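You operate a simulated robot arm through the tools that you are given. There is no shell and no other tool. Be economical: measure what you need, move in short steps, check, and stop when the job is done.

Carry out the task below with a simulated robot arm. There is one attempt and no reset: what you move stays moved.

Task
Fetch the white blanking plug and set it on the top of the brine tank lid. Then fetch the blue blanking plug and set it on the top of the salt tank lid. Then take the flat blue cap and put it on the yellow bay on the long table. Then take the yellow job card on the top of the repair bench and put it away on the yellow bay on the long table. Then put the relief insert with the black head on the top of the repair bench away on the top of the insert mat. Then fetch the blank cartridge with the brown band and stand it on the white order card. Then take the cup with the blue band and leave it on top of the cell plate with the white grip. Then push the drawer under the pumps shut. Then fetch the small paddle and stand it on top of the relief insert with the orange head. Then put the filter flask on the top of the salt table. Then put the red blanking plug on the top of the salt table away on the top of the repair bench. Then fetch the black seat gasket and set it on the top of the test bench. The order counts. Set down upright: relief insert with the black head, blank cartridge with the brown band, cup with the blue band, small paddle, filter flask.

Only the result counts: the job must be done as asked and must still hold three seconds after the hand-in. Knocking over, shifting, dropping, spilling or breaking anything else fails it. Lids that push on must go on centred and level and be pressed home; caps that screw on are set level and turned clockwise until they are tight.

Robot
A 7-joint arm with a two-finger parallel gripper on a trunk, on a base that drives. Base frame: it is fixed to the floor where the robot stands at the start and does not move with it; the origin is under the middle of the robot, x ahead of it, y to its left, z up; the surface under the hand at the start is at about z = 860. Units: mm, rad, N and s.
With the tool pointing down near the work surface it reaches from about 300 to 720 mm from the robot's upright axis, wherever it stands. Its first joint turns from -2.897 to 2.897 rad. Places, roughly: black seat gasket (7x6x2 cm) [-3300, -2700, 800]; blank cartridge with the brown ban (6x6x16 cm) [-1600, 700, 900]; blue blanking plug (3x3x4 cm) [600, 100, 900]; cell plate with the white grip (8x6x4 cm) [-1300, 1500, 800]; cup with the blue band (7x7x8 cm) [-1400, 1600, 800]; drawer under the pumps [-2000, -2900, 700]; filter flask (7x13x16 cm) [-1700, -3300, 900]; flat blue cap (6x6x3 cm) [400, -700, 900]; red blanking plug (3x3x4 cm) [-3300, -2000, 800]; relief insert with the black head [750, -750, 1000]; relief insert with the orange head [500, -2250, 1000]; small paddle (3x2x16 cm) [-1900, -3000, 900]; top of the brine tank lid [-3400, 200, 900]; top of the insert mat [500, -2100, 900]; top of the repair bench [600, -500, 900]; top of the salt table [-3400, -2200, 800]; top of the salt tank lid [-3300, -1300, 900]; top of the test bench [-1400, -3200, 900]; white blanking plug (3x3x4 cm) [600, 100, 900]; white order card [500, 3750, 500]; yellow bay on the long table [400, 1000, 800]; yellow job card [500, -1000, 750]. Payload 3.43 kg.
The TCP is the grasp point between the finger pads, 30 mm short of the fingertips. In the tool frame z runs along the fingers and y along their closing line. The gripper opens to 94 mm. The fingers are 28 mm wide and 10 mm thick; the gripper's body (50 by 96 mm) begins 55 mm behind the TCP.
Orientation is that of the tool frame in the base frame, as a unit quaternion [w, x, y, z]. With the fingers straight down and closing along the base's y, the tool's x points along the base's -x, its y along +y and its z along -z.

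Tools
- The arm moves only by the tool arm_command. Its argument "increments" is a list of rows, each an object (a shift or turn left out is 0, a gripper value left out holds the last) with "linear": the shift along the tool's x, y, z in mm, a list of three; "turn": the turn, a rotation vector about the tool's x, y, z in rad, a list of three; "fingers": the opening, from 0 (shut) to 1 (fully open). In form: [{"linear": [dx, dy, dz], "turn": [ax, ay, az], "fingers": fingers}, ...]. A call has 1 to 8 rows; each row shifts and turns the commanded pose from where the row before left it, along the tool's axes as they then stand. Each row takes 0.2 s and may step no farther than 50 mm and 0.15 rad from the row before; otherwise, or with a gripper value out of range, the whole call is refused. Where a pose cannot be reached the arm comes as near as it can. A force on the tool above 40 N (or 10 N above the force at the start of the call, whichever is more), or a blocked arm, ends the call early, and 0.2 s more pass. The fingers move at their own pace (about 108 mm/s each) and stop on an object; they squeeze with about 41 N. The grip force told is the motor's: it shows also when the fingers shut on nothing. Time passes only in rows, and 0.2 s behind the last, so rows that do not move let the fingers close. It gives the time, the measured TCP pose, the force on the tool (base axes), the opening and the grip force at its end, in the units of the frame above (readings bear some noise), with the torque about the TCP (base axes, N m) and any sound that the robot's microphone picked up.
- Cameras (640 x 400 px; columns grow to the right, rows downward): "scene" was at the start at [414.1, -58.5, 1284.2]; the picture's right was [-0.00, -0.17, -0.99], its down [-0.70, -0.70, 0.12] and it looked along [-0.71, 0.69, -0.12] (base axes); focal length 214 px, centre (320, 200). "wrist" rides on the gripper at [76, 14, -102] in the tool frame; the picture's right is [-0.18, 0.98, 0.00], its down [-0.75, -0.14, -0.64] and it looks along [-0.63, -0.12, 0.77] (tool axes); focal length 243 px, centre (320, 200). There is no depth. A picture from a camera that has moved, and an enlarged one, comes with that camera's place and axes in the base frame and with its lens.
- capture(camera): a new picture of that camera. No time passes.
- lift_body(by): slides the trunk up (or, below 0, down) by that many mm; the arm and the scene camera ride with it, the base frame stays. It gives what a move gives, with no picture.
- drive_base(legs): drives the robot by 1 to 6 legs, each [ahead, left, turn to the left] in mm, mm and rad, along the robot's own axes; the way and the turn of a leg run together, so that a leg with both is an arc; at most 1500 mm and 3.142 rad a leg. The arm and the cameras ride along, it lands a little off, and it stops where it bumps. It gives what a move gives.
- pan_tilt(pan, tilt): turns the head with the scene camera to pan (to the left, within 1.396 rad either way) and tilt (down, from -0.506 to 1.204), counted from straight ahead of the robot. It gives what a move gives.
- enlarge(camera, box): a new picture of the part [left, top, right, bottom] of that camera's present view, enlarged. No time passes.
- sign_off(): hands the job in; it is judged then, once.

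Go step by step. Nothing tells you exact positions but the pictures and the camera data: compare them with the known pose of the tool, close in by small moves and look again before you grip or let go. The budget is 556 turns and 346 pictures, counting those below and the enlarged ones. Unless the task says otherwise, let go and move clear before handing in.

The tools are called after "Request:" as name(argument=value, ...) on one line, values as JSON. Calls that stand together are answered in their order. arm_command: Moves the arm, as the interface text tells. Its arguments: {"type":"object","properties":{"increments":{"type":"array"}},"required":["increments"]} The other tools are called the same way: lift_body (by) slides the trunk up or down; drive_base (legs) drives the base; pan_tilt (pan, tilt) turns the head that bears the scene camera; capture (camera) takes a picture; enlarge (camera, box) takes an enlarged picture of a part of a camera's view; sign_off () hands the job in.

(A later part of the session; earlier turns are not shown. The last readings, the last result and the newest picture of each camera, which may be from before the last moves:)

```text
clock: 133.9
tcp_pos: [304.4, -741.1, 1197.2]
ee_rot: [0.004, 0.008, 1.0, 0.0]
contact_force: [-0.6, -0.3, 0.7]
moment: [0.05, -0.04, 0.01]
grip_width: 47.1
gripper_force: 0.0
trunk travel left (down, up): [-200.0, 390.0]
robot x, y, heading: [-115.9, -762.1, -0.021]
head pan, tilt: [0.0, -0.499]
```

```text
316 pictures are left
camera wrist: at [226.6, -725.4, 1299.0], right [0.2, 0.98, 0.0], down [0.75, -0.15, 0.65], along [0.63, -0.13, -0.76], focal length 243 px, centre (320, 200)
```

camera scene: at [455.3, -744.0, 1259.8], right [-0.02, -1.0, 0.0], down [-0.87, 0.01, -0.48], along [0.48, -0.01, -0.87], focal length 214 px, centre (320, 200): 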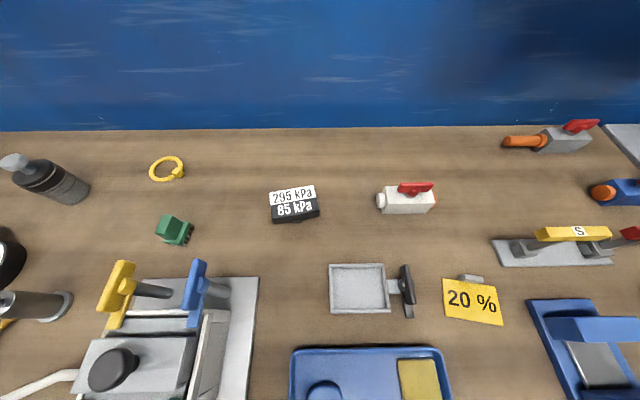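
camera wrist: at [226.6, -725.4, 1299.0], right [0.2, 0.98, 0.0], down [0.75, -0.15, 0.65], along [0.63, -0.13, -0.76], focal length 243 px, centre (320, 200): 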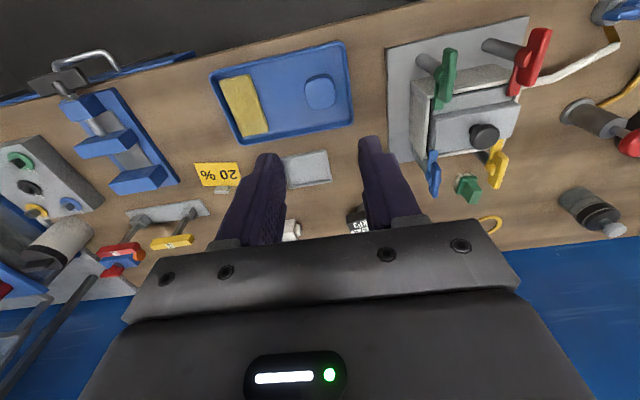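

The flat blue cap lies in the blue tray at about (344, -750). I'll move over it and look closer.

Request:
arm_command(increments=[{"linear": [-40, -9, 0], "fingers": 0.9}, {"linear": [0, 0, 48]}, {"linear": [0, 0, 48]}, {"linear": [0, 0, 48]}, {"linear": [0, 0, 48]}, {"linear": [0, 0, 0]}])

Request:
capture(camera="wrist")

```text
clock: 135.3
tcp_pos: [345.3, -753.7, 1007.5]
ee_rot: [0.004, 0.008, 1.0, 0.0]
contact_force: [-0.4, 0.1, 0.3]
moment: [0.0, 0.01, 0.02]
grip_width: 84.6
gripper_force: 0.1
trunk travel left (down, up): [-200.0, 390.0]
robot x, y, heading: [-109.1, -759.2, -0.016]
head pan, tilt: [0.0, -0.499]
```

```text
315 pictures are left
camera wrist: at [267.4, -737.9, 1110.8], right [0.2, 0.98, 0.0], down [0.75, -0.15, 0.65], along [0.63, -0.13, -0.76], focal length 243 px, centre (320, 200)
```

wrist: 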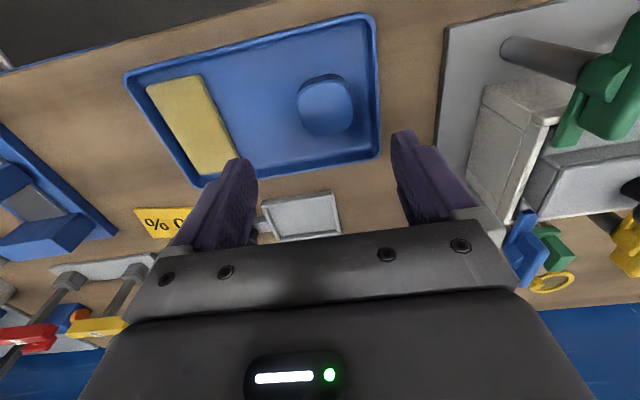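

The cap is near the tray's right rim; I'll enlarge to judge clearances and cap height.

Request:
enlarge(camera="wrist", box=[240, 10, 400, 190])

```text
2.22 times, centred on (320, 100) of wrist
camera zoom: at [267.4, -737.9, 1110.8], right [0.2, 0.98, 0.0], down [0.75, -0.15, 0.65], along [0.63, -0.13, -0.76], focal length 539 px, centre (320, 422)
```

zoom: 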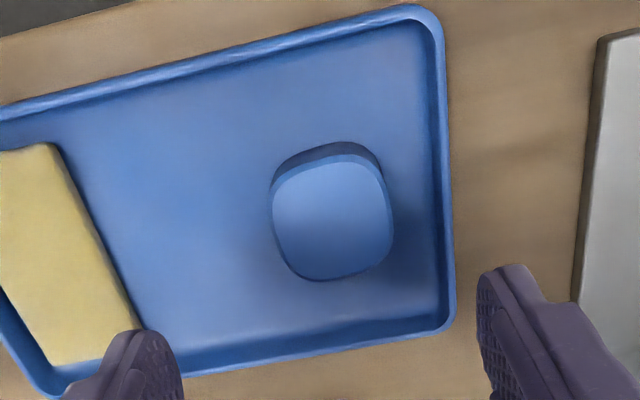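

I'll narrow the opening, shift 4.5 mm left and lower so the fingertips straddle the cap just above the tray rim.

Request:
arm_command(increments=[{"linear": [0, 4.5, 40], "fingers": 0.66}, {"linear": [0, 0, 40]}, {"linear": [0, 0, 0]}])

Request:
capture(camera="wrist")

```text
clock: 136.1
tcp_pos: [346.0, -747.1, 927.7]
ee_rot: [0.004, 0.008, 1.0, 0.0]
contact_force: [-0.5, 0.5, -0.2]
moment: [-0.01, -0.03, 0.02]
grip_width: 61.8
gripper_force: 0.1
trunk travel left (down, up): [-200.0, 390.0]
robot x, y, heading: [-114.5, -757.8, -0.021]
head pan, tilt: [0.0, -0.499]
```

```text
313 pictures are left
camera wrist: at [267.8, -730.8, 1030.9], right [0.2, 0.98, 0.0], down [0.75, -0.15, 0.65], along [0.63, -0.13, -0.76], focal length 243 px, centre (320, 200)
```

wrist: 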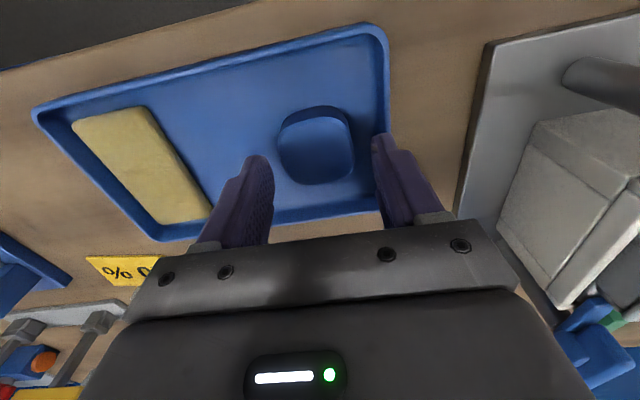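

Request:
arm_command(increments=[{"linear": [3, -2, 12]}, {"linear": [0, 0, 9]}, {"linear": [0, 0, 0]}, {"fingers": 0}, {"fingers": 0}, {"fingers": 0}])

Request:
capture(camera="wrist")

```text
clock: 137.5
tcp_pos: [343.9, -748.5, 905.7]
ee_rot: [0.003, 0.008, 1.0, 0.0]
contact_force: [0.3, 0.1, -0.1]
moment: [-0.02, -0.02, -0.01]
grip_width: 48.9
gripper_force: 40.7
trunk travel left (down, up): [-200.0, 390.0]
robot x, y, heading: [-112.5, -757.6, -0.02]
head pan, tilt: [0.0, -0.499]
```

```text
312 pictures are left
camera wrist: at [265.4, -733.4, 1008.1], right [0.2, 0.98, 0.0], down [0.75, -0.15, 0.65], along [0.63, -0.13, -0.76], focal length 243 px, centre (320, 200)
```

wrist: 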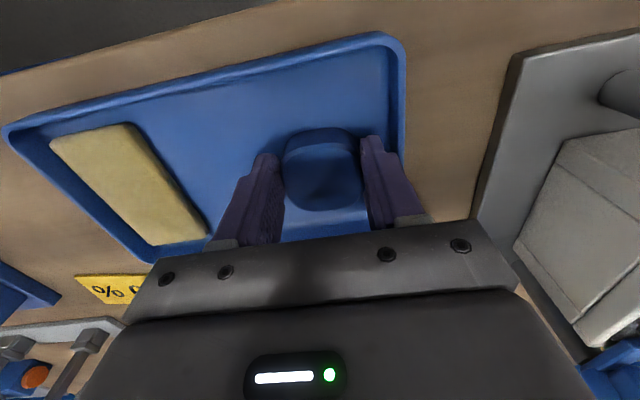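

The cap is held. Lift, back off, sidestep along to the yellow bay and look.

Request:
arm_command(increments=[{"linear": [0, 0, -45]}, {"linear": [0, 0, -48]}, {"linear": [0, 0, -48]}, {"linear": [0, 0, -48]}, {"linear": [0, 0, -48]}, {"linear": [0, 0, -48]}])

Request:
drive_base(legs=[[-320, 0, 0], [0, 860, 0.02], [0, 860, 0]])

Request:
capture(camera="scene")

```text
clock: 138.9
tcp_pos: [344.0, -746.7, 1190.0]
ee_rot: [0.003, 0.008, 1.0, -0.001]
contact_force: [0.3, 0.8, -0.7]
moment: [-0.02, 0.01, 0.02]
grip_width: 48.9
gripper_force: 40.9
trunk travel left (down, up): [-200.0, 390.0]
robot x, y, heading: [-112.5, -756.8, -0.021]
head pan, tilt: [0.0, -0.499]
```

```text
clock: 149.3
tcp_pos: [30.5, 976.7, 1190.7]
ee_rot: [0.003, -0.006, 1.0, 0.0]
contact_force: [-0.1, 0.3, -0.2]
moment: [-0.02, 0.0, -0.01]
grip_width: 48.9
gripper_force: 41.2
trunk travel left (down, up): [-200.0, 390.0]
robot x, y, heading: [-422.6, 951.7, 0.011]
head pan, tilt: [0.0, -0.499]
```

```text
311 pictures are left
camera scene: at [181.4, 976.9, 1253.4], right [0.01, -1.0, 0.0], down [-0.87, -0.01, -0.48], along [0.48, 0.01, -0.87], focal length 214 px, centre (320, 200)
```

scene: 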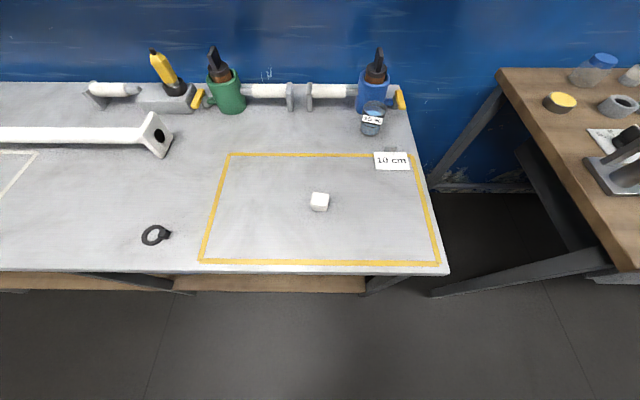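

The yellow bay is clear except for a small white cube near its middle and a card at a corner. I'll drive ahead and lower the cap in the left part, around (400, 1120).

Request:
drive_base(legs=[[310, 0, -0.011]])

Request:
arm_command(increments=[{"linear": [-25, 45, 0]}, {"linear": [-25, 45, 0]}, {"linear": [-10, 45, 0]}, {"linear": [0, 0, 48]}, {"linear": [0, 0, 48]}, {"linear": [0, 0, 48]}, {"linear": [0, 0, 48]}])

Request:
capture(camera="wrist")

```text
clock: 151.4
tcp_pos: [345.6, 972.5, 1188.3]
ee_rot: [0.003, -0.003, 1.0, 0.0]
contact_force: [0.3, 1.2, -0.8]
moment: [0.01, 0.06, 0.03]
grip_width: 48.8
gripper_force: 41.3
trunk travel left (down, up): [-200.0, 390.0]
robot x, y, heading: [-112.4, 952.1, -0.004]
head pan, tilt: [0.0, -0.499]
```

```text
refused: row 1 steps farther than a row can; nothing moved
```

```text
310 pictures are left
camera wrist: at [267.1, 986.4, 1292.4], right [0.18, 0.98, 0.0], down [0.75, -0.14, 0.65], along [0.64, -0.12, -0.76], focal length 243 px, centre (320, 200)
```

wrist: 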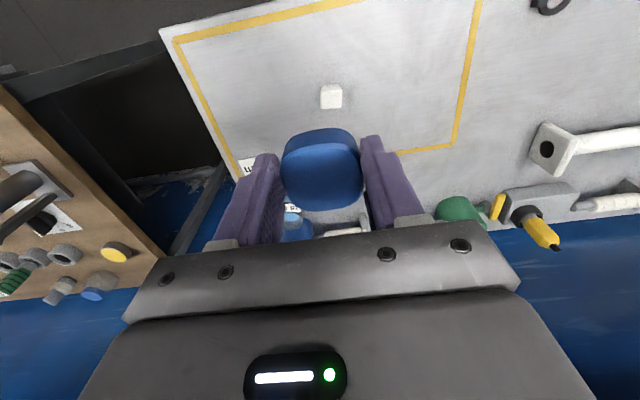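

Request:
arm_command(increments=[{"linear": [-13, 36, 0]}, {"linear": [-13, 36, 0]}, {"linear": [-13, 36, 0]}, {"linear": [-13, 36, 0]}, {"linear": [0, 0, 48]}, {"linear": [0, 0, 48]}, {"linear": [0, 0, 48]}, {"linear": [0, 0, 48]}])

Request:
arm_command(increments=[{"linear": [0, 0, 45]}, {"linear": [0, 0, 40]}, {"linear": [0, 0, 0]}])

Request:
capture(camera="wrist")

```text
clock: 153.2
tcp_pos: [396.2, 1114.8, 992.7]
ee_rot: [0.003, -0.001, 1.0, 0.0]
contact_force: [-0.7, -0.1, -1.1]
moment: [0.01, -0.01, 0.01]
grip_width: 48.7
gripper_force: 40.9
trunk travel left (down, up): [-200.0, 390.0]
robot x, y, heading: [-111.5, 950.8, -0.001]
head pan, tilt: [0.0, -0.499]
```

```text
clock: 154.0
tcp_pos: [397.9, 1119.5, 910.8]
ee_rot: [0.003, -0.001, 1.0, 0.0]
contact_force: [0.4, 0.2, 0.2]
moment: [0.02, 0.01, 0.02]
grip_width: 49.0
gripper_force: 41.2
trunk travel left (down, up): [-200.0, 390.0]
robot x, y, heading: [-108.5, 956.9, -0.001]
head pan, tilt: [0.0, -0.499]
```

```text
309 pictures are left
camera wrist: at [319.5, 1132.3, 1013.3], right [0.18, 0.98, 0.0], down [0.75, -0.14, 0.65], along [0.64, -0.12, -0.76], focal length 243 px, centre (320, 200)
```

wrist: 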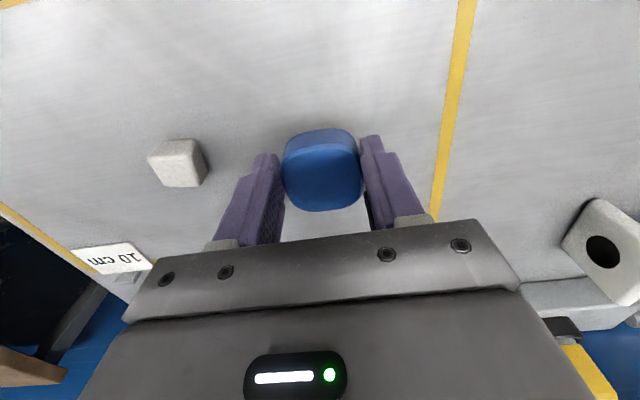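

Inside the bay. Lowering in small steps until contact.

Request:
arm_command(increments=[{"linear": [0, 0, 4]}, {"linear": [0, 0, 4]}, {"linear": [0, 0, 4]}, {"linear": [0, 0, 4]}, {"linear": [0, 0, 4]}, {"linear": [0, 0, 4]}, {"linear": [0, 0, 4]}, {"linear": [0, 0, 4]}])

Request:
capture(camera="wrist")

```text
clock: 155.8
tcp_pos: [399.7, 1116.4, 881.5]
ee_rot: [0.003, -0.001, 1.0, 0.0]
contact_force: [-0.1, -0.5, 0.2]
moment: [-0.03, -0.01, -0.04]
grip_width: 48.6
gripper_force: 40.8
trunk travel left (down, up): [-200.0, 390.0]
robot x, y, heading: [-113.8, 949.9, 0.002]
head pan, tilt: [0.0, -0.499]
```

```text
308 pictures are left
camera wrist: at [321.0, 1130.2, 983.8], right [0.18, 0.98, 0.0], down [0.75, -0.14, 0.65], along [0.64, -0.12, -0.76], focal length 243 px, centre (320, 200)
```

wrist: 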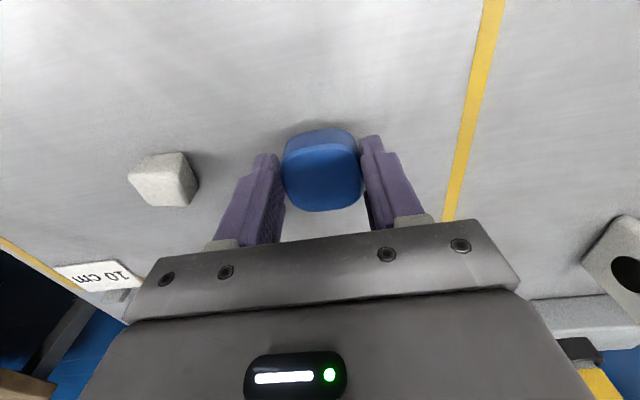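

Request:
arm_command(increments=[{"linear": [0, 0, 3]}, {"linear": [0, 0, 3]}, {"linear": [0, 0, 3]}, {"linear": [0, 0, 3]}, {"linear": [0, 0, 3]}, {"linear": [0, 0, 3]}, {"linear": [0, 0, 3]}, {"linear": [0, 0, 3]}])

```text
clock: 157.6
tcp_pos: [398.4, 1116.3, 856.7]
ee_rot: [0.003, -0.001, 1.0, 0.0]
contact_force: [0.6, 0.1, -0.7]
moment: [0.01, 0.04, 0.0]
grip_width: 48.9
gripper_force: 41.0
trunk travel left (down, up): [-200.0, 390.0]
robot x, y, heading: [-114.4, 953.0, -0.003]
head pan, tilt: [0.0, -0.499]
```

Request:
arm_command(increments=[{"linear": [0, 0, 3]}, {"linear": [0, 0, 3]}, {"linear": [0, 0, 3]}, {"linear": [0, 0, 3]}, {"linear": [0, 0, 3]}, {"linear": [0, 0, 3]}, {"linear": [0, 0, 3]}, {"linear": [0, 0, 3]}])

Request:
capture(camera="wrist")

```text
clock: 159.4
tcp_pos: [399.2, 1117.6, 836.1]
ee_rot: [0.007, -0.002, 1.0, 0.001]
contact_force: [5.1, 1.1, 35.3]
moment: [0.02, -0.13, -0.01]
grip_width: 48.9
gripper_force: 40.7
trunk travel left (down, up): [-200.0, 390.0]
robot x, y, heading: [-112.5, 950.2, -0.002]
head pan, tilt: [0.0, -0.499]
```

```text
307 pictures are left
camera wrist: at [320.4, 1130.1, 937.6], right [0.18, 0.98, 0.0], down [0.75, -0.14, 0.65], along [0.64, -0.11, -0.76], focal length 243 px, centre (320, 200)
```

wrist: 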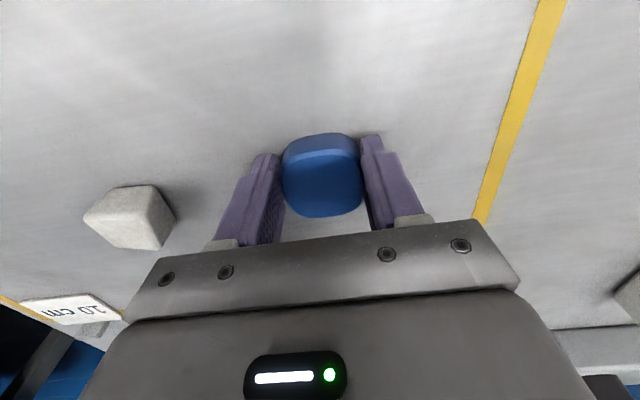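

Contact with the table (z≈795). Relax and release.

Request:
arm_command(increments=[{"linear": [0, 0, -3.5]}, {"fingers": 0.66}, {"linear": [0, 0, 0]}, {"linear": [0, 0, -20]}, {"linear": [0, 0, -48]}, {"linear": [0, 0, -48]}, {"linear": [0, 0, -48]}, {"linear": [0, 0, -48]}])

Request:
capture(camera="wrist")

```text
clock: 161.2
tcp_pos: [400.2, 1117.0, 1051.0]
ee_rot: [0.004, -0.001, 1.0, 0.0]
contact_force: [0.4, -0.6, 0.8]
moment: [-0.02, 0.02, -0.01]
grip_width: 62.2
gripper_force: 0.1
trunk travel left (down, up): [-200.0, 390.0]
robot x, y, heading: [-114.4, 955.0, 0.0]
head pan, tilt: [0.0, -0.499]
```

```text
306 pictures are left
camera wrist: at [322.0, 1130.0, 1153.1], right [0.18, 0.98, 0.0], down [0.75, -0.14, 0.65], along [0.64, -0.12, -0.76], focal length 243 px, centre (320, 200)
```

wrist: 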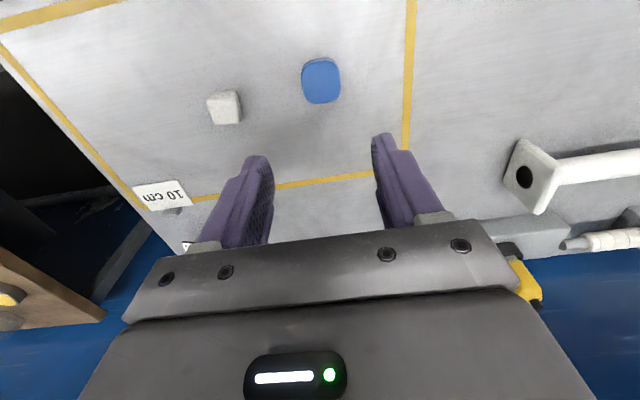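

Cap placed in the bay. Next the yellow "20 %" job card at about (477, -1006): raise and drive back to the bench.

Request:
arm_command(increments=[{"linear": [0, 0, -48]}, {"linear": [0, 0, -48]}, {"linear": [0, 0, -48]}, {"linear": [12, -40, 0]}, {"linear": [12, -40, 0]}, {"linear": [12, -40, 0]}, {"linear": [12, -40, 0]}])

Request:
drive_base(legs=[[-310, 0, 0], [0, -970, 0], [0, -970, 0]])

```text
clock: 162.8
tcp_pos: [349.7, 958.1, 1193.9]
ee_rot: [0.003, -0.002, 1.0, 0.0]
contact_force: [-0.4, -0.2, -0.5]
moment: [0.01, 0.01, 0.03]
grip_width: 61.9
gripper_force: 0.1
trunk travel left (down, up): [-200.0, 390.0]
robot x, y, heading: [-112.8, 954.4, -0.001]
head pan, tilt: [0.0, -0.499]
```

```text
clock: 174.2
tcp_pos: [4.2, -1021.8, 1193.6]
ee_rot: [0.003, 0.019, 1.0, 0.0]
contact_force: [0.2, 0.0, -0.4]
moment: [0.0, 0.0, 0.0]
grip_width: 62.1
gripper_force: 0.0
trunk travel left (down, up): [-200.0, 390.0]
robot x, y, heading: [-456.4, -1004.2, -0.046]
head pan, tilt: [0.0, -0.499]
```

Request:
drive_base(legs=[[380, 15, 0.046]])

Request:
capture(camera="wrist")

Request:
capture(camera="scene")

```text
clock: 176.7
tcp_pos: [392.7, -995.6, 1193.2]
ee_rot: [0.004, -0.001, 1.0, 0.0]
contact_force: [0.0, 0.1, -0.2]
moment: [0.02, 0.0, 0.0]
grip_width: 62.2
gripper_force: 0.1
trunk travel left (down, up): [-200.0, 390.0]
robot x, y, heading: [-70.8, -1000.3, -0.003]
head pan, tilt: [0.0, -0.499]
```

```text
305 pictures are left
camera wrist: at [314.2, -982.3, 1295.6], right [0.18, 0.98, 0.0], down [0.75, -0.14, 0.65], along [0.64, -0.12, -0.76], focal length 243 px, centre (320, 200)
```

wrist: 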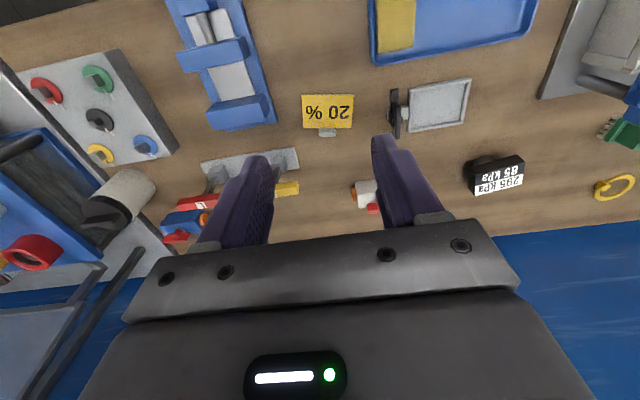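

```text
304 pictures are left
camera scene: at [543.2, -996.9, 1256.3], right [0.0, -1.0, 0.0], down [-0.87, 0.0, -0.48], along [0.48, 0.0, -0.87], focal length 214 px, centre (320, 200)
```

scene: 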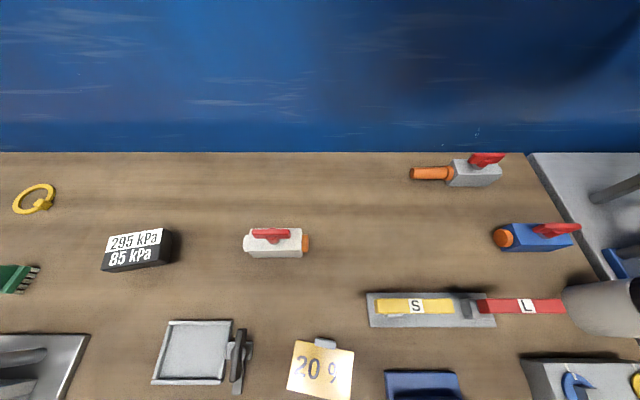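

I'll enlarge the card to see how it stands.

Request:
enlarge(camera="wrist", box=[270, 70, 390, 150])

Request:
enlarge(camera="scene", box=[80, 200, 400, 400])

```text
5.00 times, centred on (330, 110) of wrist
camera zoom: at [314.2, -982.3, 1295.6], right [0.18, 0.98, 0.0], down [0.75, -0.14, 0.65], along [0.64, -0.12, -0.76], focal length 1213 px, centre (270, 650)
```

zoom: 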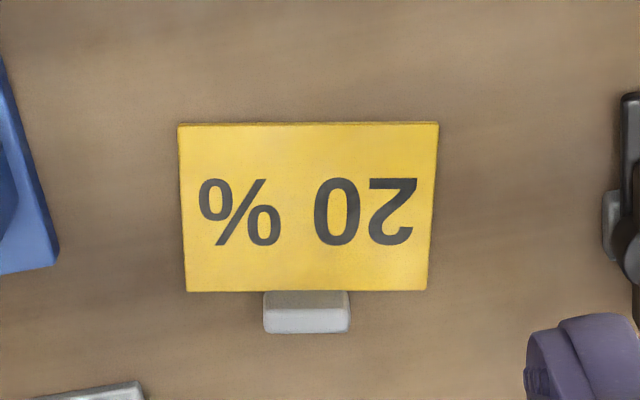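

```text
2.00 times, centred on (240, 300) of scene
camera zoom: at [543.2, -996.9, 1256.3], right [0.0, -1.0, 0.0], down [-0.87, 0.0, -0.48], along [0.48, 0.0, -0.87], focal length 429 px, centre (480, 0)
```

zoom: 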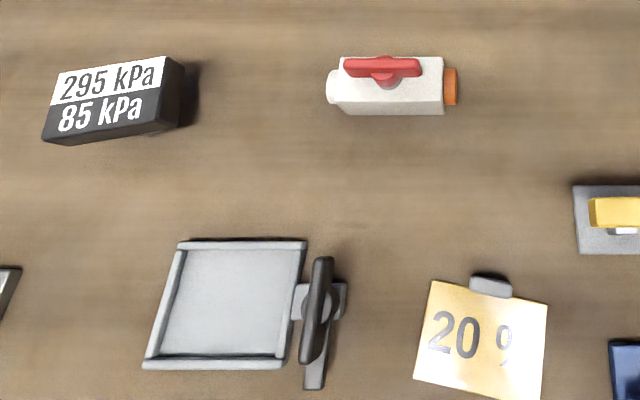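

The card lies flat with a small grey tab on its far edge (x≈509, y≈-1004, ~13 mm high). I'll go over the tab and look closer.

Request:
arm_command(increments=[{"linear": [-40, -3, 0]}, {"linear": [-40, -3, 0]}, {"linear": [-42, -3, 0]}, {"linear": [0, 0, 48]}, {"linear": [0, 0, 48]}, {"linear": [0, 0, 48]}, {"linear": [0, 0, 48]}, {"linear": [0, 0, 0]}])

Request:
capture(camera="wrist")

```text
clock: 178.5
tcp_pos: [514.1, -1003.6, 998.5]
ee_rot: [0.003, -0.001, 1.0, -0.001]
contact_force: [0.6, 0.2, -0.6]
moment: [-0.01, 0.03, -0.01]
grip_width: 62.3
gripper_force: 0.1
trunk travel left (down, up): [-200.0, 390.0]
robot x, y, heading: [-72.3, -1006.5, -0.002]
head pan, tilt: [0.0, -0.499]
```

```text
301 pictures are left
camera wrist: at [436.0, -990.7, 1101.8], right [0.18, 0.98, 0.0], down [0.75, -0.14, 0.65], along [0.64, -0.12, -0.76], focal length 243 px, centre (320, 200)
```

wrist: 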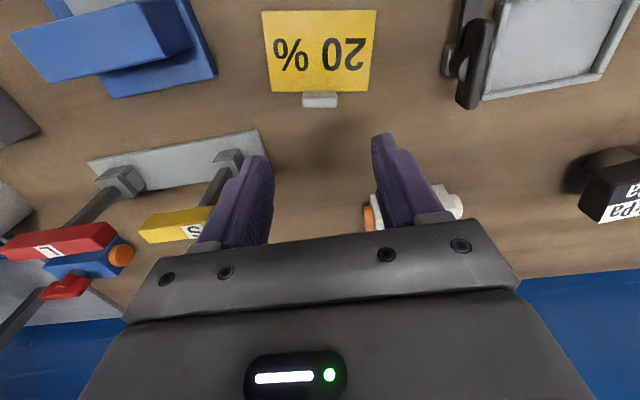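

Request:
arm_command(increments=[{"linear": [-3, -1, 40], "fingers": 0.55}, {"linear": [0, 0, 40]}, {"linear": [0, 0, 20]}, {"linear": [0, 0, 0]}])

Request:
capture(camera="wrist")

```text
clock: 179.5
tcp_pos: [514.6, -1007.1, 900.6]
ee_rot: [0.003, -0.001, 1.0, 0.0]
contact_force: [0.0, -0.7, 0.5]
moment: [0.02, 0.03, 0.04]
grip_width: 51.7
gripper_force: 0.0
trunk travel left (down, up): [-200.0, 390.0]
robot x, y, heading: [-70.8, -1001.5, -0.006]
head pan, tilt: [0.0, -0.499]
```

```text
300 pictures are left
camera wrist: at [436.9, -992.7, 1003.1], right [0.18, 0.98, 0.0], down [0.75, -0.14, 0.65], along [0.64, -0.12, -0.76], focal length 243 px, centre (320, 200)
```

wrist: 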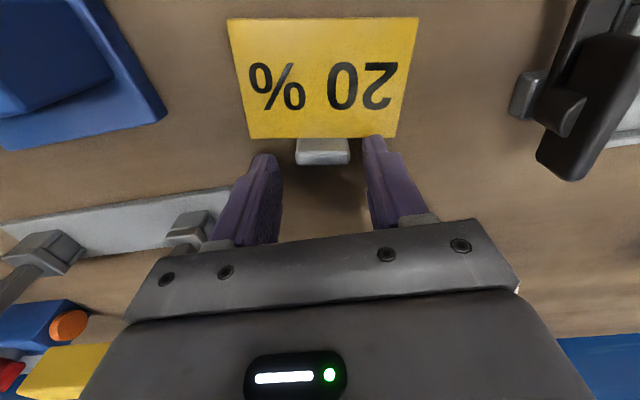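

Request:
arm_command(increments=[{"linear": [-1, 1, 3.5]}, {"linear": [0, 0, 0]}, {"fingers": 0}, {"fingers": 0}, {"fingers": 0}])

Request:
capture(camera="wrist")

```text
clock: 180.7
tcp_pos: [516.9, -1005.6, 898.3]
ee_rot: [0.004, -0.001, 1.0, 0.001]
contact_force: [0.9, -0.5, 0.3]
moment: [0.0, -0.02, 0.01]
grip_width: 30.0
gripper_force: 41.0
trunk travel left (down, up): [-200.0, 390.0]
robot x, y, heading: [-70.9, -1002.9, 0.0]
head pan, tilt: [0.0, -0.499]
```

```text
299 pictures are left
camera wrist: at [438.9, -992.1, 1000.5], right [0.18, 0.98, 0.0], down [0.75, -0.14, 0.65], along [0.64, -0.12, -0.76], focal length 243 px, centre (320, 200)
```

wrist: 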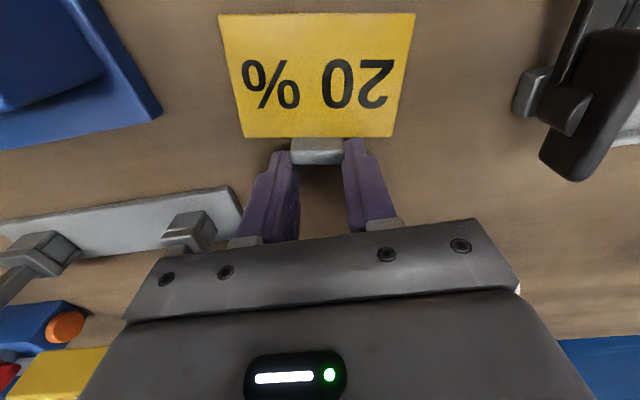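

Tab gripped. Lift a little and verify.

Request:
arm_command(increments=[{"linear": [0, 0, -20]}, {"linear": [0, 0, -40]}, {"linear": [0, 0, -48]}, {"linear": [0, 0, -48]}, {"linear": [0, 0, -48]}, {"linear": [0, 0, -48]}, {"linear": [0, 0, -48]}])

Request:
capture(camera="wrist")

```text
clock: 182.3
tcp_pos: [519.2, -1002.6, 1195.8]
ee_rot: [0.002, -0.001, 1.0, -0.001]
contact_force: [-0.1, -1.2, -0.1]
moment: [-0.03, -0.01, 0.0]
grip_width: 29.9
gripper_force: 40.9
trunk travel left (down, up): [-200.0, 390.0]
robot x, y, heading: [-69.6, -999.9, 0.0]
head pan, tilt: [0.0, -0.499]
```

```text
298 pictures are left
camera wrist: at [440.4, -989.3, 1299.1], right [0.18, 0.98, 0.0], down [0.75, -0.14, 0.65], along [0.64, -0.12, -0.76], focal length 243 px, centre (320, 200)
```

wrist: 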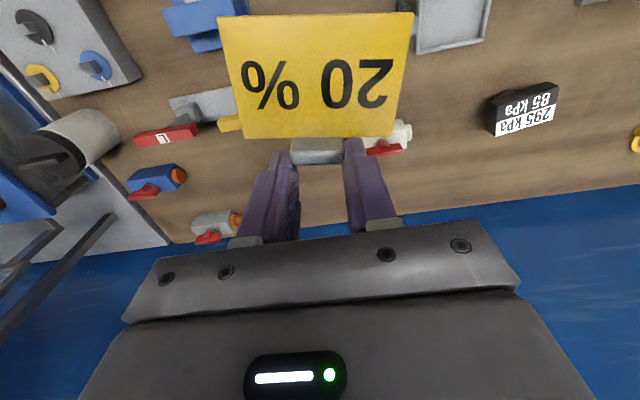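

The card hangs level. Back off and sidestep to the bay.

Request:
drive_base(legs=[[-400, 0, 0], [0, 910, 0], [0, 910, 0]])

```text
clock: 193.6
tcp_pos: [151.4, 828.8, 1196.4]
ee_rot: [0.004, 0.009, 1.0, 0.0]
contact_force: [0.3, 0.4, 0.5]
moment: [0.0, -0.03, 0.01]
grip_width: 30.4
gripper_force: 41.1
trunk travel left (down, up): [-200.0, 390.0]
robot x, y, heading: [-435.9, 840.2, -0.026]
head pan, tilt: [0.0, -0.499]
```

Request:
drive_base(legs=[[290, 0, 0.026]])

Request:
arm_command(increments=[{"linear": [0, 0, 48]}, {"linear": [0, 0, 48]}, {"linear": [0, 0, 48]}, {"linear": [0, 0, 48]}, {"linear": [0, 0, 48]}, {"linear": [0, 0, 48]}])

Request:
capture(camera="wrist")

```text
clock: 195.6
tcp_pos: [449.6, 837.7, 1195.5]
ee_rot: [0.004, -0.003, 1.0, 0.0]
contact_force: [-0.2, 0.0, -1.0]
moment: [-0.02, 0.01, 0.01]
grip_width: 30.7
gripper_force: 41.3
trunk travel left (down, up): [-200.0, 390.0]
robot x, y, heading: [-140.7, 839.3, 0.002]
head pan, tilt: [0.0, -0.499]
```

```text
clock: 197.0
tcp_pos: [449.9, 840.3, 908.7]
ee_rot: [0.003, -0.003, 1.0, 0.001]
contact_force: [0.5, -0.4, -0.7]
moment: [-0.02, -0.01, -0.02]
grip_width: 30.6
gripper_force: 40.9
trunk travel left (down, up): [-200.0, 390.0]
robot x, y, heading: [-136.2, 841.1, 0.004]
head pan, tilt: [0.0, -0.499]
```

```text
297 pictures are left
camera wrist: at [373.0, 852.2, 1011.2], right [0.18, 0.98, 0.0], down [0.75, -0.14, 0.65], along [0.64, -0.12, -0.76], focal length 243 px, centre (320, 200)
```

wrist: 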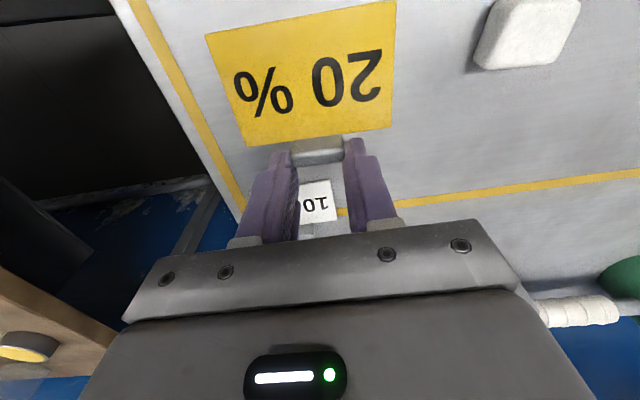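

The card is over the bay's right part, clear of cube and tag. Lower toward contact.

Request:
arm_command(increments=[{"linear": [0, 0, 40]}, {"linear": [0, 0, 20]}, {"linear": [0, 0, 6]}, {"linear": [0, 0, 3]}, {"linear": [0, 0, 3]}, {"linear": [0, 0, 2]}, {"linear": [0, 0, 2]}, {"linear": [0, 0, 0]}])

Request:
capture(camera="wrist")

```text
clock: 198.8
tcp_pos: [452.6, 839.4, 834.9]
ee_rot: [0.007, -0.002, 1.0, 0.0]
contact_force: [-1.6, 2.7, 36.0]
moment: [0.09, 0.31, -0.12]
grip_width: 30.7
gripper_force: 41.1
trunk travel left (down, up): [-200.0, 390.0]
robot x, y, heading: [-139.9, 836.6, -0.0]
head pan, tilt: [0.0, -0.499]
```

```text
296 pictures are left
camera wrist: at [372.1, 853.6, 936.6], right [0.18, 0.98, 0.0], down [0.75, -0.14, 0.65], along [0.64, -0.12, -0.76], focal length 243 px, centre (320, 200)
```

wrist: 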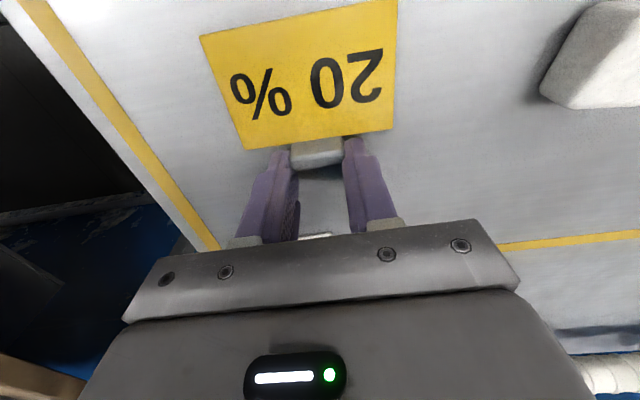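

Request:
arm_command(increments=[{"linear": [0, 0, -2.5]}, {"fingers": 0.5}, {"linear": [0, 0, 0]}, {"linear": [-8, 0, -20]}, {"linear": [0, 0, -48]}, {"linear": [0, 0, -48]}, {"linear": [0, 0, -48]}, {"linear": [0, 0, -48]}])

Request:
capture(camera="wrist")

```text
clock: 200.6
tcp_pos: [458.7, 838.7, 1048.8]
ee_rot: [0.003, -0.003, 1.0, -0.001]
contact_force: [0.4, 0.2, 0.0]
moment: [0.0, -0.03, 0.05]
grip_width: 46.8
gripper_force: 0.0
trunk travel left (down, up): [-200.0, 390.0]
robot x, y, heading: [-140.0, 840.5, 0.0]
head pan, tilt: [0.0, -0.499]
```

```text
295 pictures are left
camera wrist: at [380.3, 852.8, 1152.2], right [0.18, 0.98, 0.0], down [0.75, -0.14, 0.65], along [0.64, -0.12, -0.76], focal length 243 px, centre (320, 200)
```

wrist: 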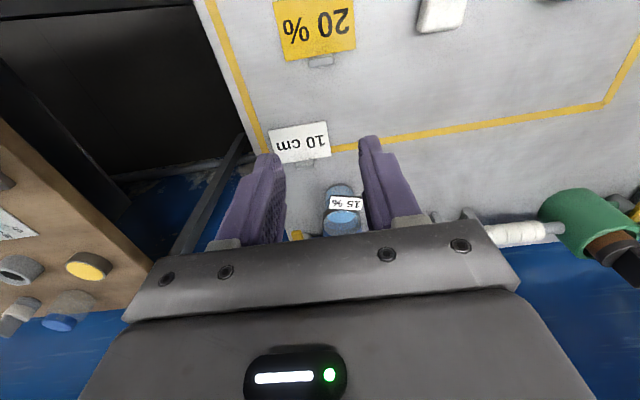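

Card is stowed. Next, the relief insert with the black head. Drive to about (-60, -720) and look at it from close.

Request:
arm_command(increments=[{"linear": [20, 0, -48]}, {"linear": [30, 0, -48]}, {"linear": [30, 0, -48]}, {"linear": [40, 0, 0]}])

Request:
drive_base(legs=[[-300, 0, 0], [0, -770, 0], [0, -770, 0]])

```text
refused: row 1 steps farther than a row can; nothing moved
```

```text
clock: 210.3
tcp_pos: [173.1, -732.1, 1050.2]
ee_rot: [0.003, -0.004, 1.0, 0.001]
contact_force: [0.2, 0.4, 0.2]
moment: [-0.04, 0.03, -0.01]
grip_width: 47.1
gripper_force: 0.0
trunk travel left (down, up): [-200.0, 390.0]
robot x, y, heading: [-423.7, -738.9, 0.01]
head pan, tilt: [0.0, -0.499]
```

Request:
arm_command(increments=[{"linear": [20, 0, -45]}, {"linear": [20, 0, -45]}, {"linear": [20, 0, -45]}, {"linear": [45, 0, 0]}])

Request:
drive_base(legs=[[350, 0, -0.01]])

Request:
capture(camera="scene")

Request:
capture(camera="wrist")

```text
clock: 211.3
tcp_pos: [65.7, -738.0, 1184.5]
ee_rot: [0.004, -0.004, 1.0, 0.001]
contact_force: [-0.7, 0.5, 0.6]
moment: [0.01, -0.04, 0.0]
grip_width: 47.2
gripper_force: 0.0
trunk travel left (down, up): [-200.0, 390.0]
robot x, y, heading: [-422.8, -735.5, 0.005]
head pan, tilt: [0.0, -0.499]
```

```text
clock: 213.6
tcp_pos: [415.2, -742.9, 1183.5]
ee_rot: [0.004, -0.001, 1.0, 0.0]
contact_force: [-0.6, 0.0, 0.5]
moment: [0.01, 0.01, -0.04]
grip_width: 47.0
gripper_force: 0.0
trunk travel left (down, up): [-200.0, 390.0]
robot x, y, heading: [-76.3, -732.5, -0.004]
head pan, tilt: [0.0, -0.499]
```

```text
294 pictures are left
camera scene: at [566.8, -742.3, 1246.8], right [0.0, -1.0, 0.0], down [-0.88, 0.0, -0.48], along [0.48, 0.0, -0.88], focal length 214 px, centre (320, 200)
```

scene: 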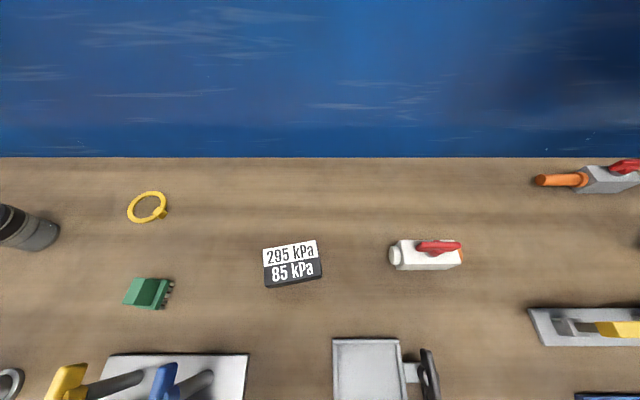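

```text
293 pictures are left
camera wrist: at [337.8, -727.6, 1286.2], right [0.18, 0.98, 0.0], down [0.75, -0.14, 0.65], along [0.64, -0.12, -0.76], focal length 243 px, centre (320, 200)
```

wrist: 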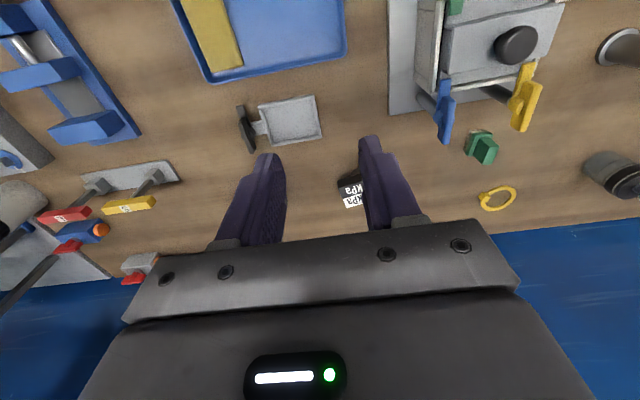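

I need a side view of the "295/85 kPa" black block; tilt the hand forward and enlarge.

Request:
arm_command(increments=[{"linear": [30, 0, 38], "turn": [0, -0.15, 0]}, {"linear": [30, 0, 38], "turn": [0, -0.15, 0]}, {"turn": [0, -0.15, 0]}, {"turn": [0, -0.15, 0]}, {"turn": [0, -0.15, 0]}])

Request:
capture(camera="scene")

```text
clock: 214.8
tcp_pos: [359.9, -740.4, 1104.7]
ee_rot: [0.369, 0.0, 0.929, 0.0]
contact_force: [1.4, -0.4, 0.5]
moment: [0.0, 0.03, 0.02]
grip_width: 47.2
gripper_force: 0.1
trunk travel left (down, up): [-200.0, 390.0]
robot x, y, heading: [-79.7, -734.8, -0.005]
head pan, tilt: [0.0, -0.499]
```

```text
292 pictures are left
camera scene: at [427.4, -741.0, 1252.2], right [0.0, -1.0, 0.0], down [-0.31, 0.0, -0.95], along [0.95, 0.0, -0.31], focal length 214 px, centre (320, 200)
```

scene: 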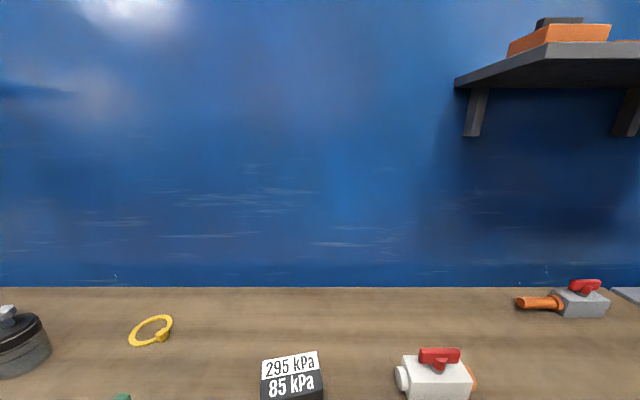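

Request:
lift_body(by=-100)

Request:
pan_tilt(pan=0, tilt=-0.1)

Request:
capture(camera="scene")

```text
clock: 216.1
tcp_pos: [360.4, -740.0, 1004.5]
ee_rot: [0.369, 0.0, 0.929, 0.0]
contact_force: [1.0, 0.0, -1.2]
moment: [0.03, 0.0, 0.0]
grip_width: 47.0
gripper_force: 0.1
trunk travel left (down, up): [-100.0, 490.0]
robot x, y, heading: [-78.9, -737.1, -0.004]
head pan, tilt: [0.0, -0.499]
```

```text
clock: 217.0
tcp_pos: [360.7, -740.0, 1005.5]
ee_rot: [0.369, -0.001, 0.929, 0.001]
contact_force: [0.5, -0.8, -0.2]
moment: [-0.03, 0.0, -0.02]
grip_width: 47.0
gripper_force: 0.0
trunk travel left (down, up): [-100.0, 490.0]
robot x, y, heading: [-78.1, -734.0, -0.001]
head pan, tilt: [0.0, -0.099]
```

```text
291 pictures are left
camera scene: at [418.8, -741.2, 1116.5], right [0.0, -1.0, 0.0], down [-0.66, 0.0, -0.76], along [0.76, 0.0, -0.66], focal length 214 px, centre (320, 200)
```

scene: 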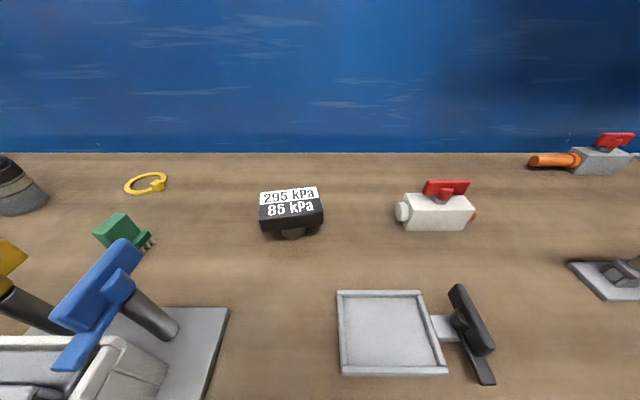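

Request:
enlarge(camera="scene", box=[230, 160, 350, 260])

```text
4.00 times, centred on (290, 210) of scene
camera zoom: at [418.8, -741.2, 1116.5], right [0.0, -1.0, 0.0], down [-0.66, 0.0, -0.76], along [0.76, 0.0, -0.66], focal length 858 px, centre (440, 160)
```

zoom: 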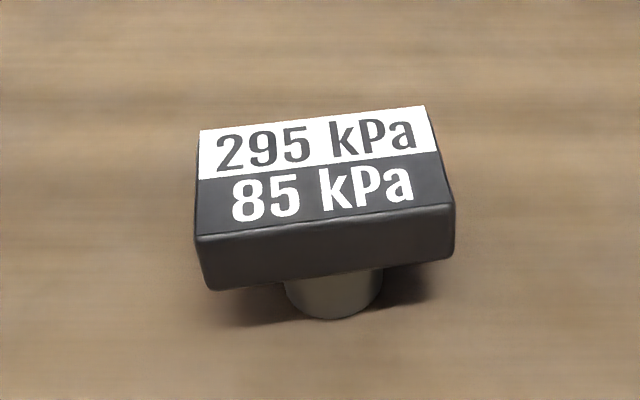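

It is the relief insert: a black head about 83×53 mm (top z≈920) on a short stem, centre about (640, -700), yawed ~11°. I'll bring the tool down again and turn it about 79° to grip the narrow side.

Request:
lift_body(by=100)

Request:
arm_command(increments=[{"turn": [0, 0.15, 0], "fingers": 0.85}, {"turn": [0, 0.15, 0]}, {"turn": [0, 0.15, 0]}, {"turn": [0, 0.15, 0]}, {"turn": [0, 0.15, 0]}, {"turn": [0, 0, 0.14]}, {"turn": [0, 0, 0.14]}, {"turn": [0, 0, 0.14]}])

Request:
arm_command(increments=[{"turn": [0, 0, 0.14]}, {"turn": [0, 0, 0.14]}, {"turn": [0, 0, 0.14]}, {"turn": [0, 0, 0.14]}, {"turn": [0, 0, 0.14]}, {"turn": [0, 0, 0.14]}, {"turn": [0, 0, 0.12]}, {"turn": [0, 0, 0]}])

```text
clock: 218.3
tcp_pos: [360.7, -740.5, 1104.3]
ee_rot: [0.368, -0.001, 0.93, 0.001]
contact_force: [0.4, -0.1, -0.7]
moment: [0.0, -0.03, 0.01]
grip_width: 47.3
gripper_force: 0.0
trunk travel left (down, up): [-200.0, 390.0]
robot x, y, heading: [-76.3, -731.9, -0.005]
head pan, tilt: [0.0, -0.099]
```

```text
clock: 220.1
tcp_pos: [361.1, -740.7, 1104.6]
ee_rot: [0.003, 0.209, 0.978, 0.0]
contact_force: [0.2, 0.5, -0.1]
moment: [0.03, -0.02, 0.01]
grip_width: 80.0
gripper_force: 0.0
trunk travel left (down, up): [-200.0, 390.0]
robot x, y, heading: [-76.8, -735.2, -0.002]
head pan, tilt: [0.0, -0.099]
```

```text
clock: 221.9
tcp_pos: [362.7, -739.9, 1104.7]
ee_rot: [0.003, 0.637, 0.771, 0.002]
contact_force: [-1.1, -0.1, 0.5]
moment: [0.0, -0.04, -0.02]
grip_width: 80.0
gripper_force: 0.1
trunk travel left (down, up): [-200.0, 390.0]
robot x, y, heading: [-77.7, -732.2, -0.0]
head pan, tilt: [0.0, -0.099]
```

Request:
arm_command(increments=[{"linear": [-2, 46.8, 0]}, {"linear": [-2, 46.8, 0]}, {"linear": [-2, 46.8, 0]}, {"linear": [-2, 46.8, 0]}, {"linear": [-2, 46.8, 0]}, {"linear": [-2, 46.8, 0]}, {"linear": [0, 0, 40]}, {"linear": [0, 0, 0]}])

Request:
capture(camera="wrist")

```text
clock: 223.7
tcp_pos: [637.8, -698.7, 1067.7]
ee_rot: [0.002, 0.636, 0.771, 0.002]
contact_force: [0.2, -0.3, 0.0]
moment: [-0.03, 0.02, -0.01]
grip_width: 79.9
gripper_force: 0.1
trunk travel left (down, up): [-200.0, 390.0]
robot x, y, heading: [-75.5, -735.0, -0.001]
head pan, tilt: [0.0, -0.099]
```

```text
289 pictures are left
camera wrist: at [634.4, -620.9, 1170.2], right [1.0, 0.01, 0.01], down [0.0, -0.77, 0.64], along [0.01, -0.64, -0.77], focal length 243 px, centre (320, 200)
```

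wrist: 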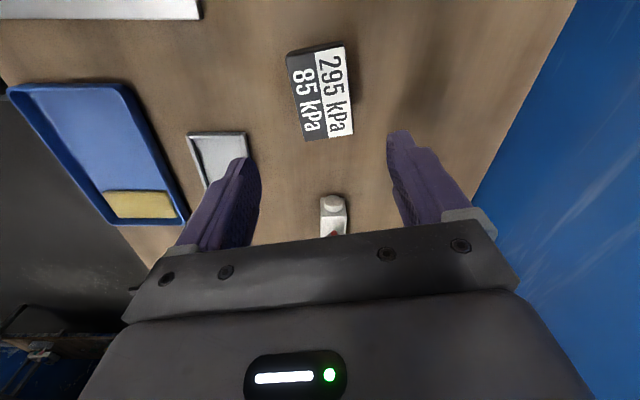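

Centre confirmed at about (638, -698). Descend and grip the head.

Request:
arm_command(increments=[{"linear": [0, 0, 45]}, {"linear": [0, 0, 45]}, {"linear": [0, 0, 40]}, {"linear": [0, 0, 28]}, {"linear": [0, 0, 0]}])

Request:
capture(camera="wrist")

```text
clock: 224.9
tcp_pos: [638.6, -699.8, 907.8]
ee_rot: [0.003, 0.636, 0.772, 0.002]
contact_force: [0.0, 1.3, -0.3]
moment: [0.01, -0.01, 0.01]
grip_width: 79.8
gripper_force: 0.1
trunk travel left (down, up): [-200.0, 390.0]
robot x, y, heading: [-78.5, -737.2, -0.002]
head pan, tilt: [0.0, -0.099]
```

```text
288 pictures are left
camera wrist: at [636.2, -622.2, 1010.5], right [1.0, 0.01, 0.01], down [0.0, -0.77, 0.64], along [0.01, -0.64, -0.77], focal length 243 px, centre (320, 200)
```

wrist: 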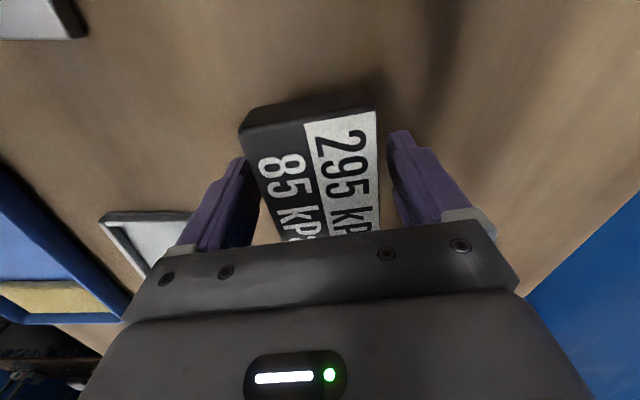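

Request:
arm_command(increments=[{"fingers": 0.6}, {"fingers": 0.5}, {"fingers": 0}, {"fingers": 0}, {"fingers": 0}])

Request:
capture(camera="wrist")

```text
clock: 226.1
tcp_pos: [639.7, -698.7, 907.5]
ee_rot: [0.003, 0.636, 0.772, 0.003]
contact_force: [1.6, 0.9, -0.4]
moment: [0.02, -0.01, -0.03]
grip_width: 59.8
gripper_force: 40.6
trunk travel left (down, up): [-200.0, 390.0]
robot x, y, heading: [-72.9, -737.3, -0.001]
head pan, tilt: [0.0, -0.099]
```

```text
287 pictures are left
camera wrist: at [636.2, -622.2, 1010.7], right [1.0, 0.01, 0.01], down [0.0, -0.77, 0.64], along [0.01, -0.64, -0.77], focal length 243 px, centre (320, 200)
```

wrist: 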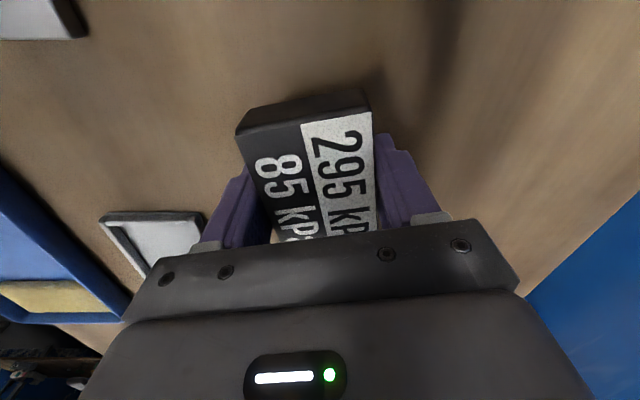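

Gripped. Lift, retract and drive right toward the insert mat.

Request:
arm_command(increments=[{"linear": [0, 0, -45]}, {"linear": [0, 0, -48]}, {"linear": [0, 0, -48]}, {"linear": [0, 0, -48]}, {"linear": [0, 0, -48]}, {"linear": [0, -48, 0]}, {"linear": [0, -48, 0]}, {"linear": [0, -48, 0]}])

Request:
arm_command(increments=[{"linear": [0, -48, 0]}, {"linear": [0, -48, 0]}])

Request:
drive_base(legs=[[-420, 0, 0], [0, -650, 0]])

Request:
capture(camera="scene")

Request:
capture(camera="wrist")

```text
clock: 227.9
tcp_pos: [490.4, -725.9, 1145.0]
ee_rot: [0.004, 0.637, 0.771, 0.003]
contact_force: [0.4, 0.1, -2.2]
moment: [0.0, -0.02, -0.02]
grip_width: 60.0
gripper_force: 40.4
out of reach, approached as far as the arm can: row 5
trunk travel left (down, up): [-200.0, 390.0]
robot x, y, heading: [-74.4, -734.4, -0.003]
head pan, tilt: [0.0, -0.099]
```

```text
clock: 228.5
tcp_pos: [396.0, -745.7, 1143.9]
ee_rot: [0.003, 0.636, 0.771, 0.002]
contact_force: [-0.2, -0.3, -1.5]
moment: [0.0, -0.01, -0.03]
grip_width: 59.5
gripper_force: 40.7
trunk travel left (down, up): [-200.0, 390.0]
robot x, y, heading: [-78.8, -734.7, 0.004]
head pan, tilt: [0.0, -0.099]
```

```text
clock: 234.2
tcp_pos: [-21.3, -1394.9, 1143.0]
ee_rot: [0.003, 0.642, 0.767, 0.002]
contact_force: [-1.4, 0.2, -1.7]
moment: [0.04, -0.01, -0.01]
grip_width: 59.8
gripper_force: 41.3
trunk travel left (down, up): [-200.0, 390.0]
robot x, y, heading: [-495.9, -1376.3, -0.021]
head pan, tilt: [0.0, -0.099]
```

```text
286 pictures are left
camera scene: at [0.1, -1513.3, 1185.2], right [-0.98, -0.18, -0.01], down [-0.18, 0.98, -0.1], along [0.02, -0.1, -0.99], focal length 214 px, centre (320, 200)
```

scene: 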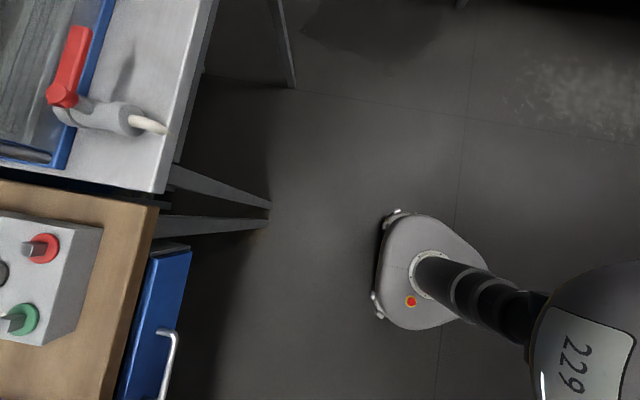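

```text
285 pictures are left
camera wrist: at [-23.2, -1318.2, 1245.8], right [1.0, -0.01, 0.01], down [-0.01, -0.77, 0.64], along [0.0, -0.64, -0.77], focal length 243 px, centre (320, 200)
```

wrist: 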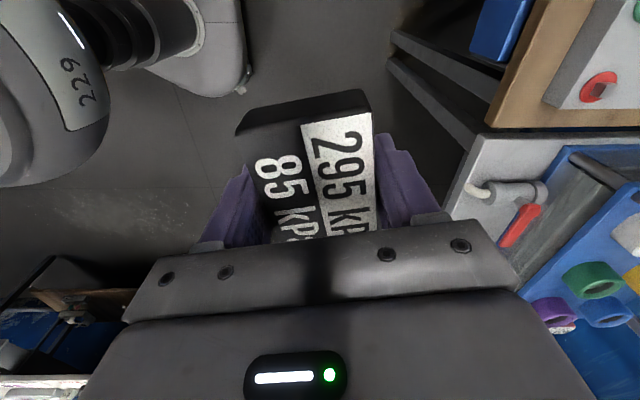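

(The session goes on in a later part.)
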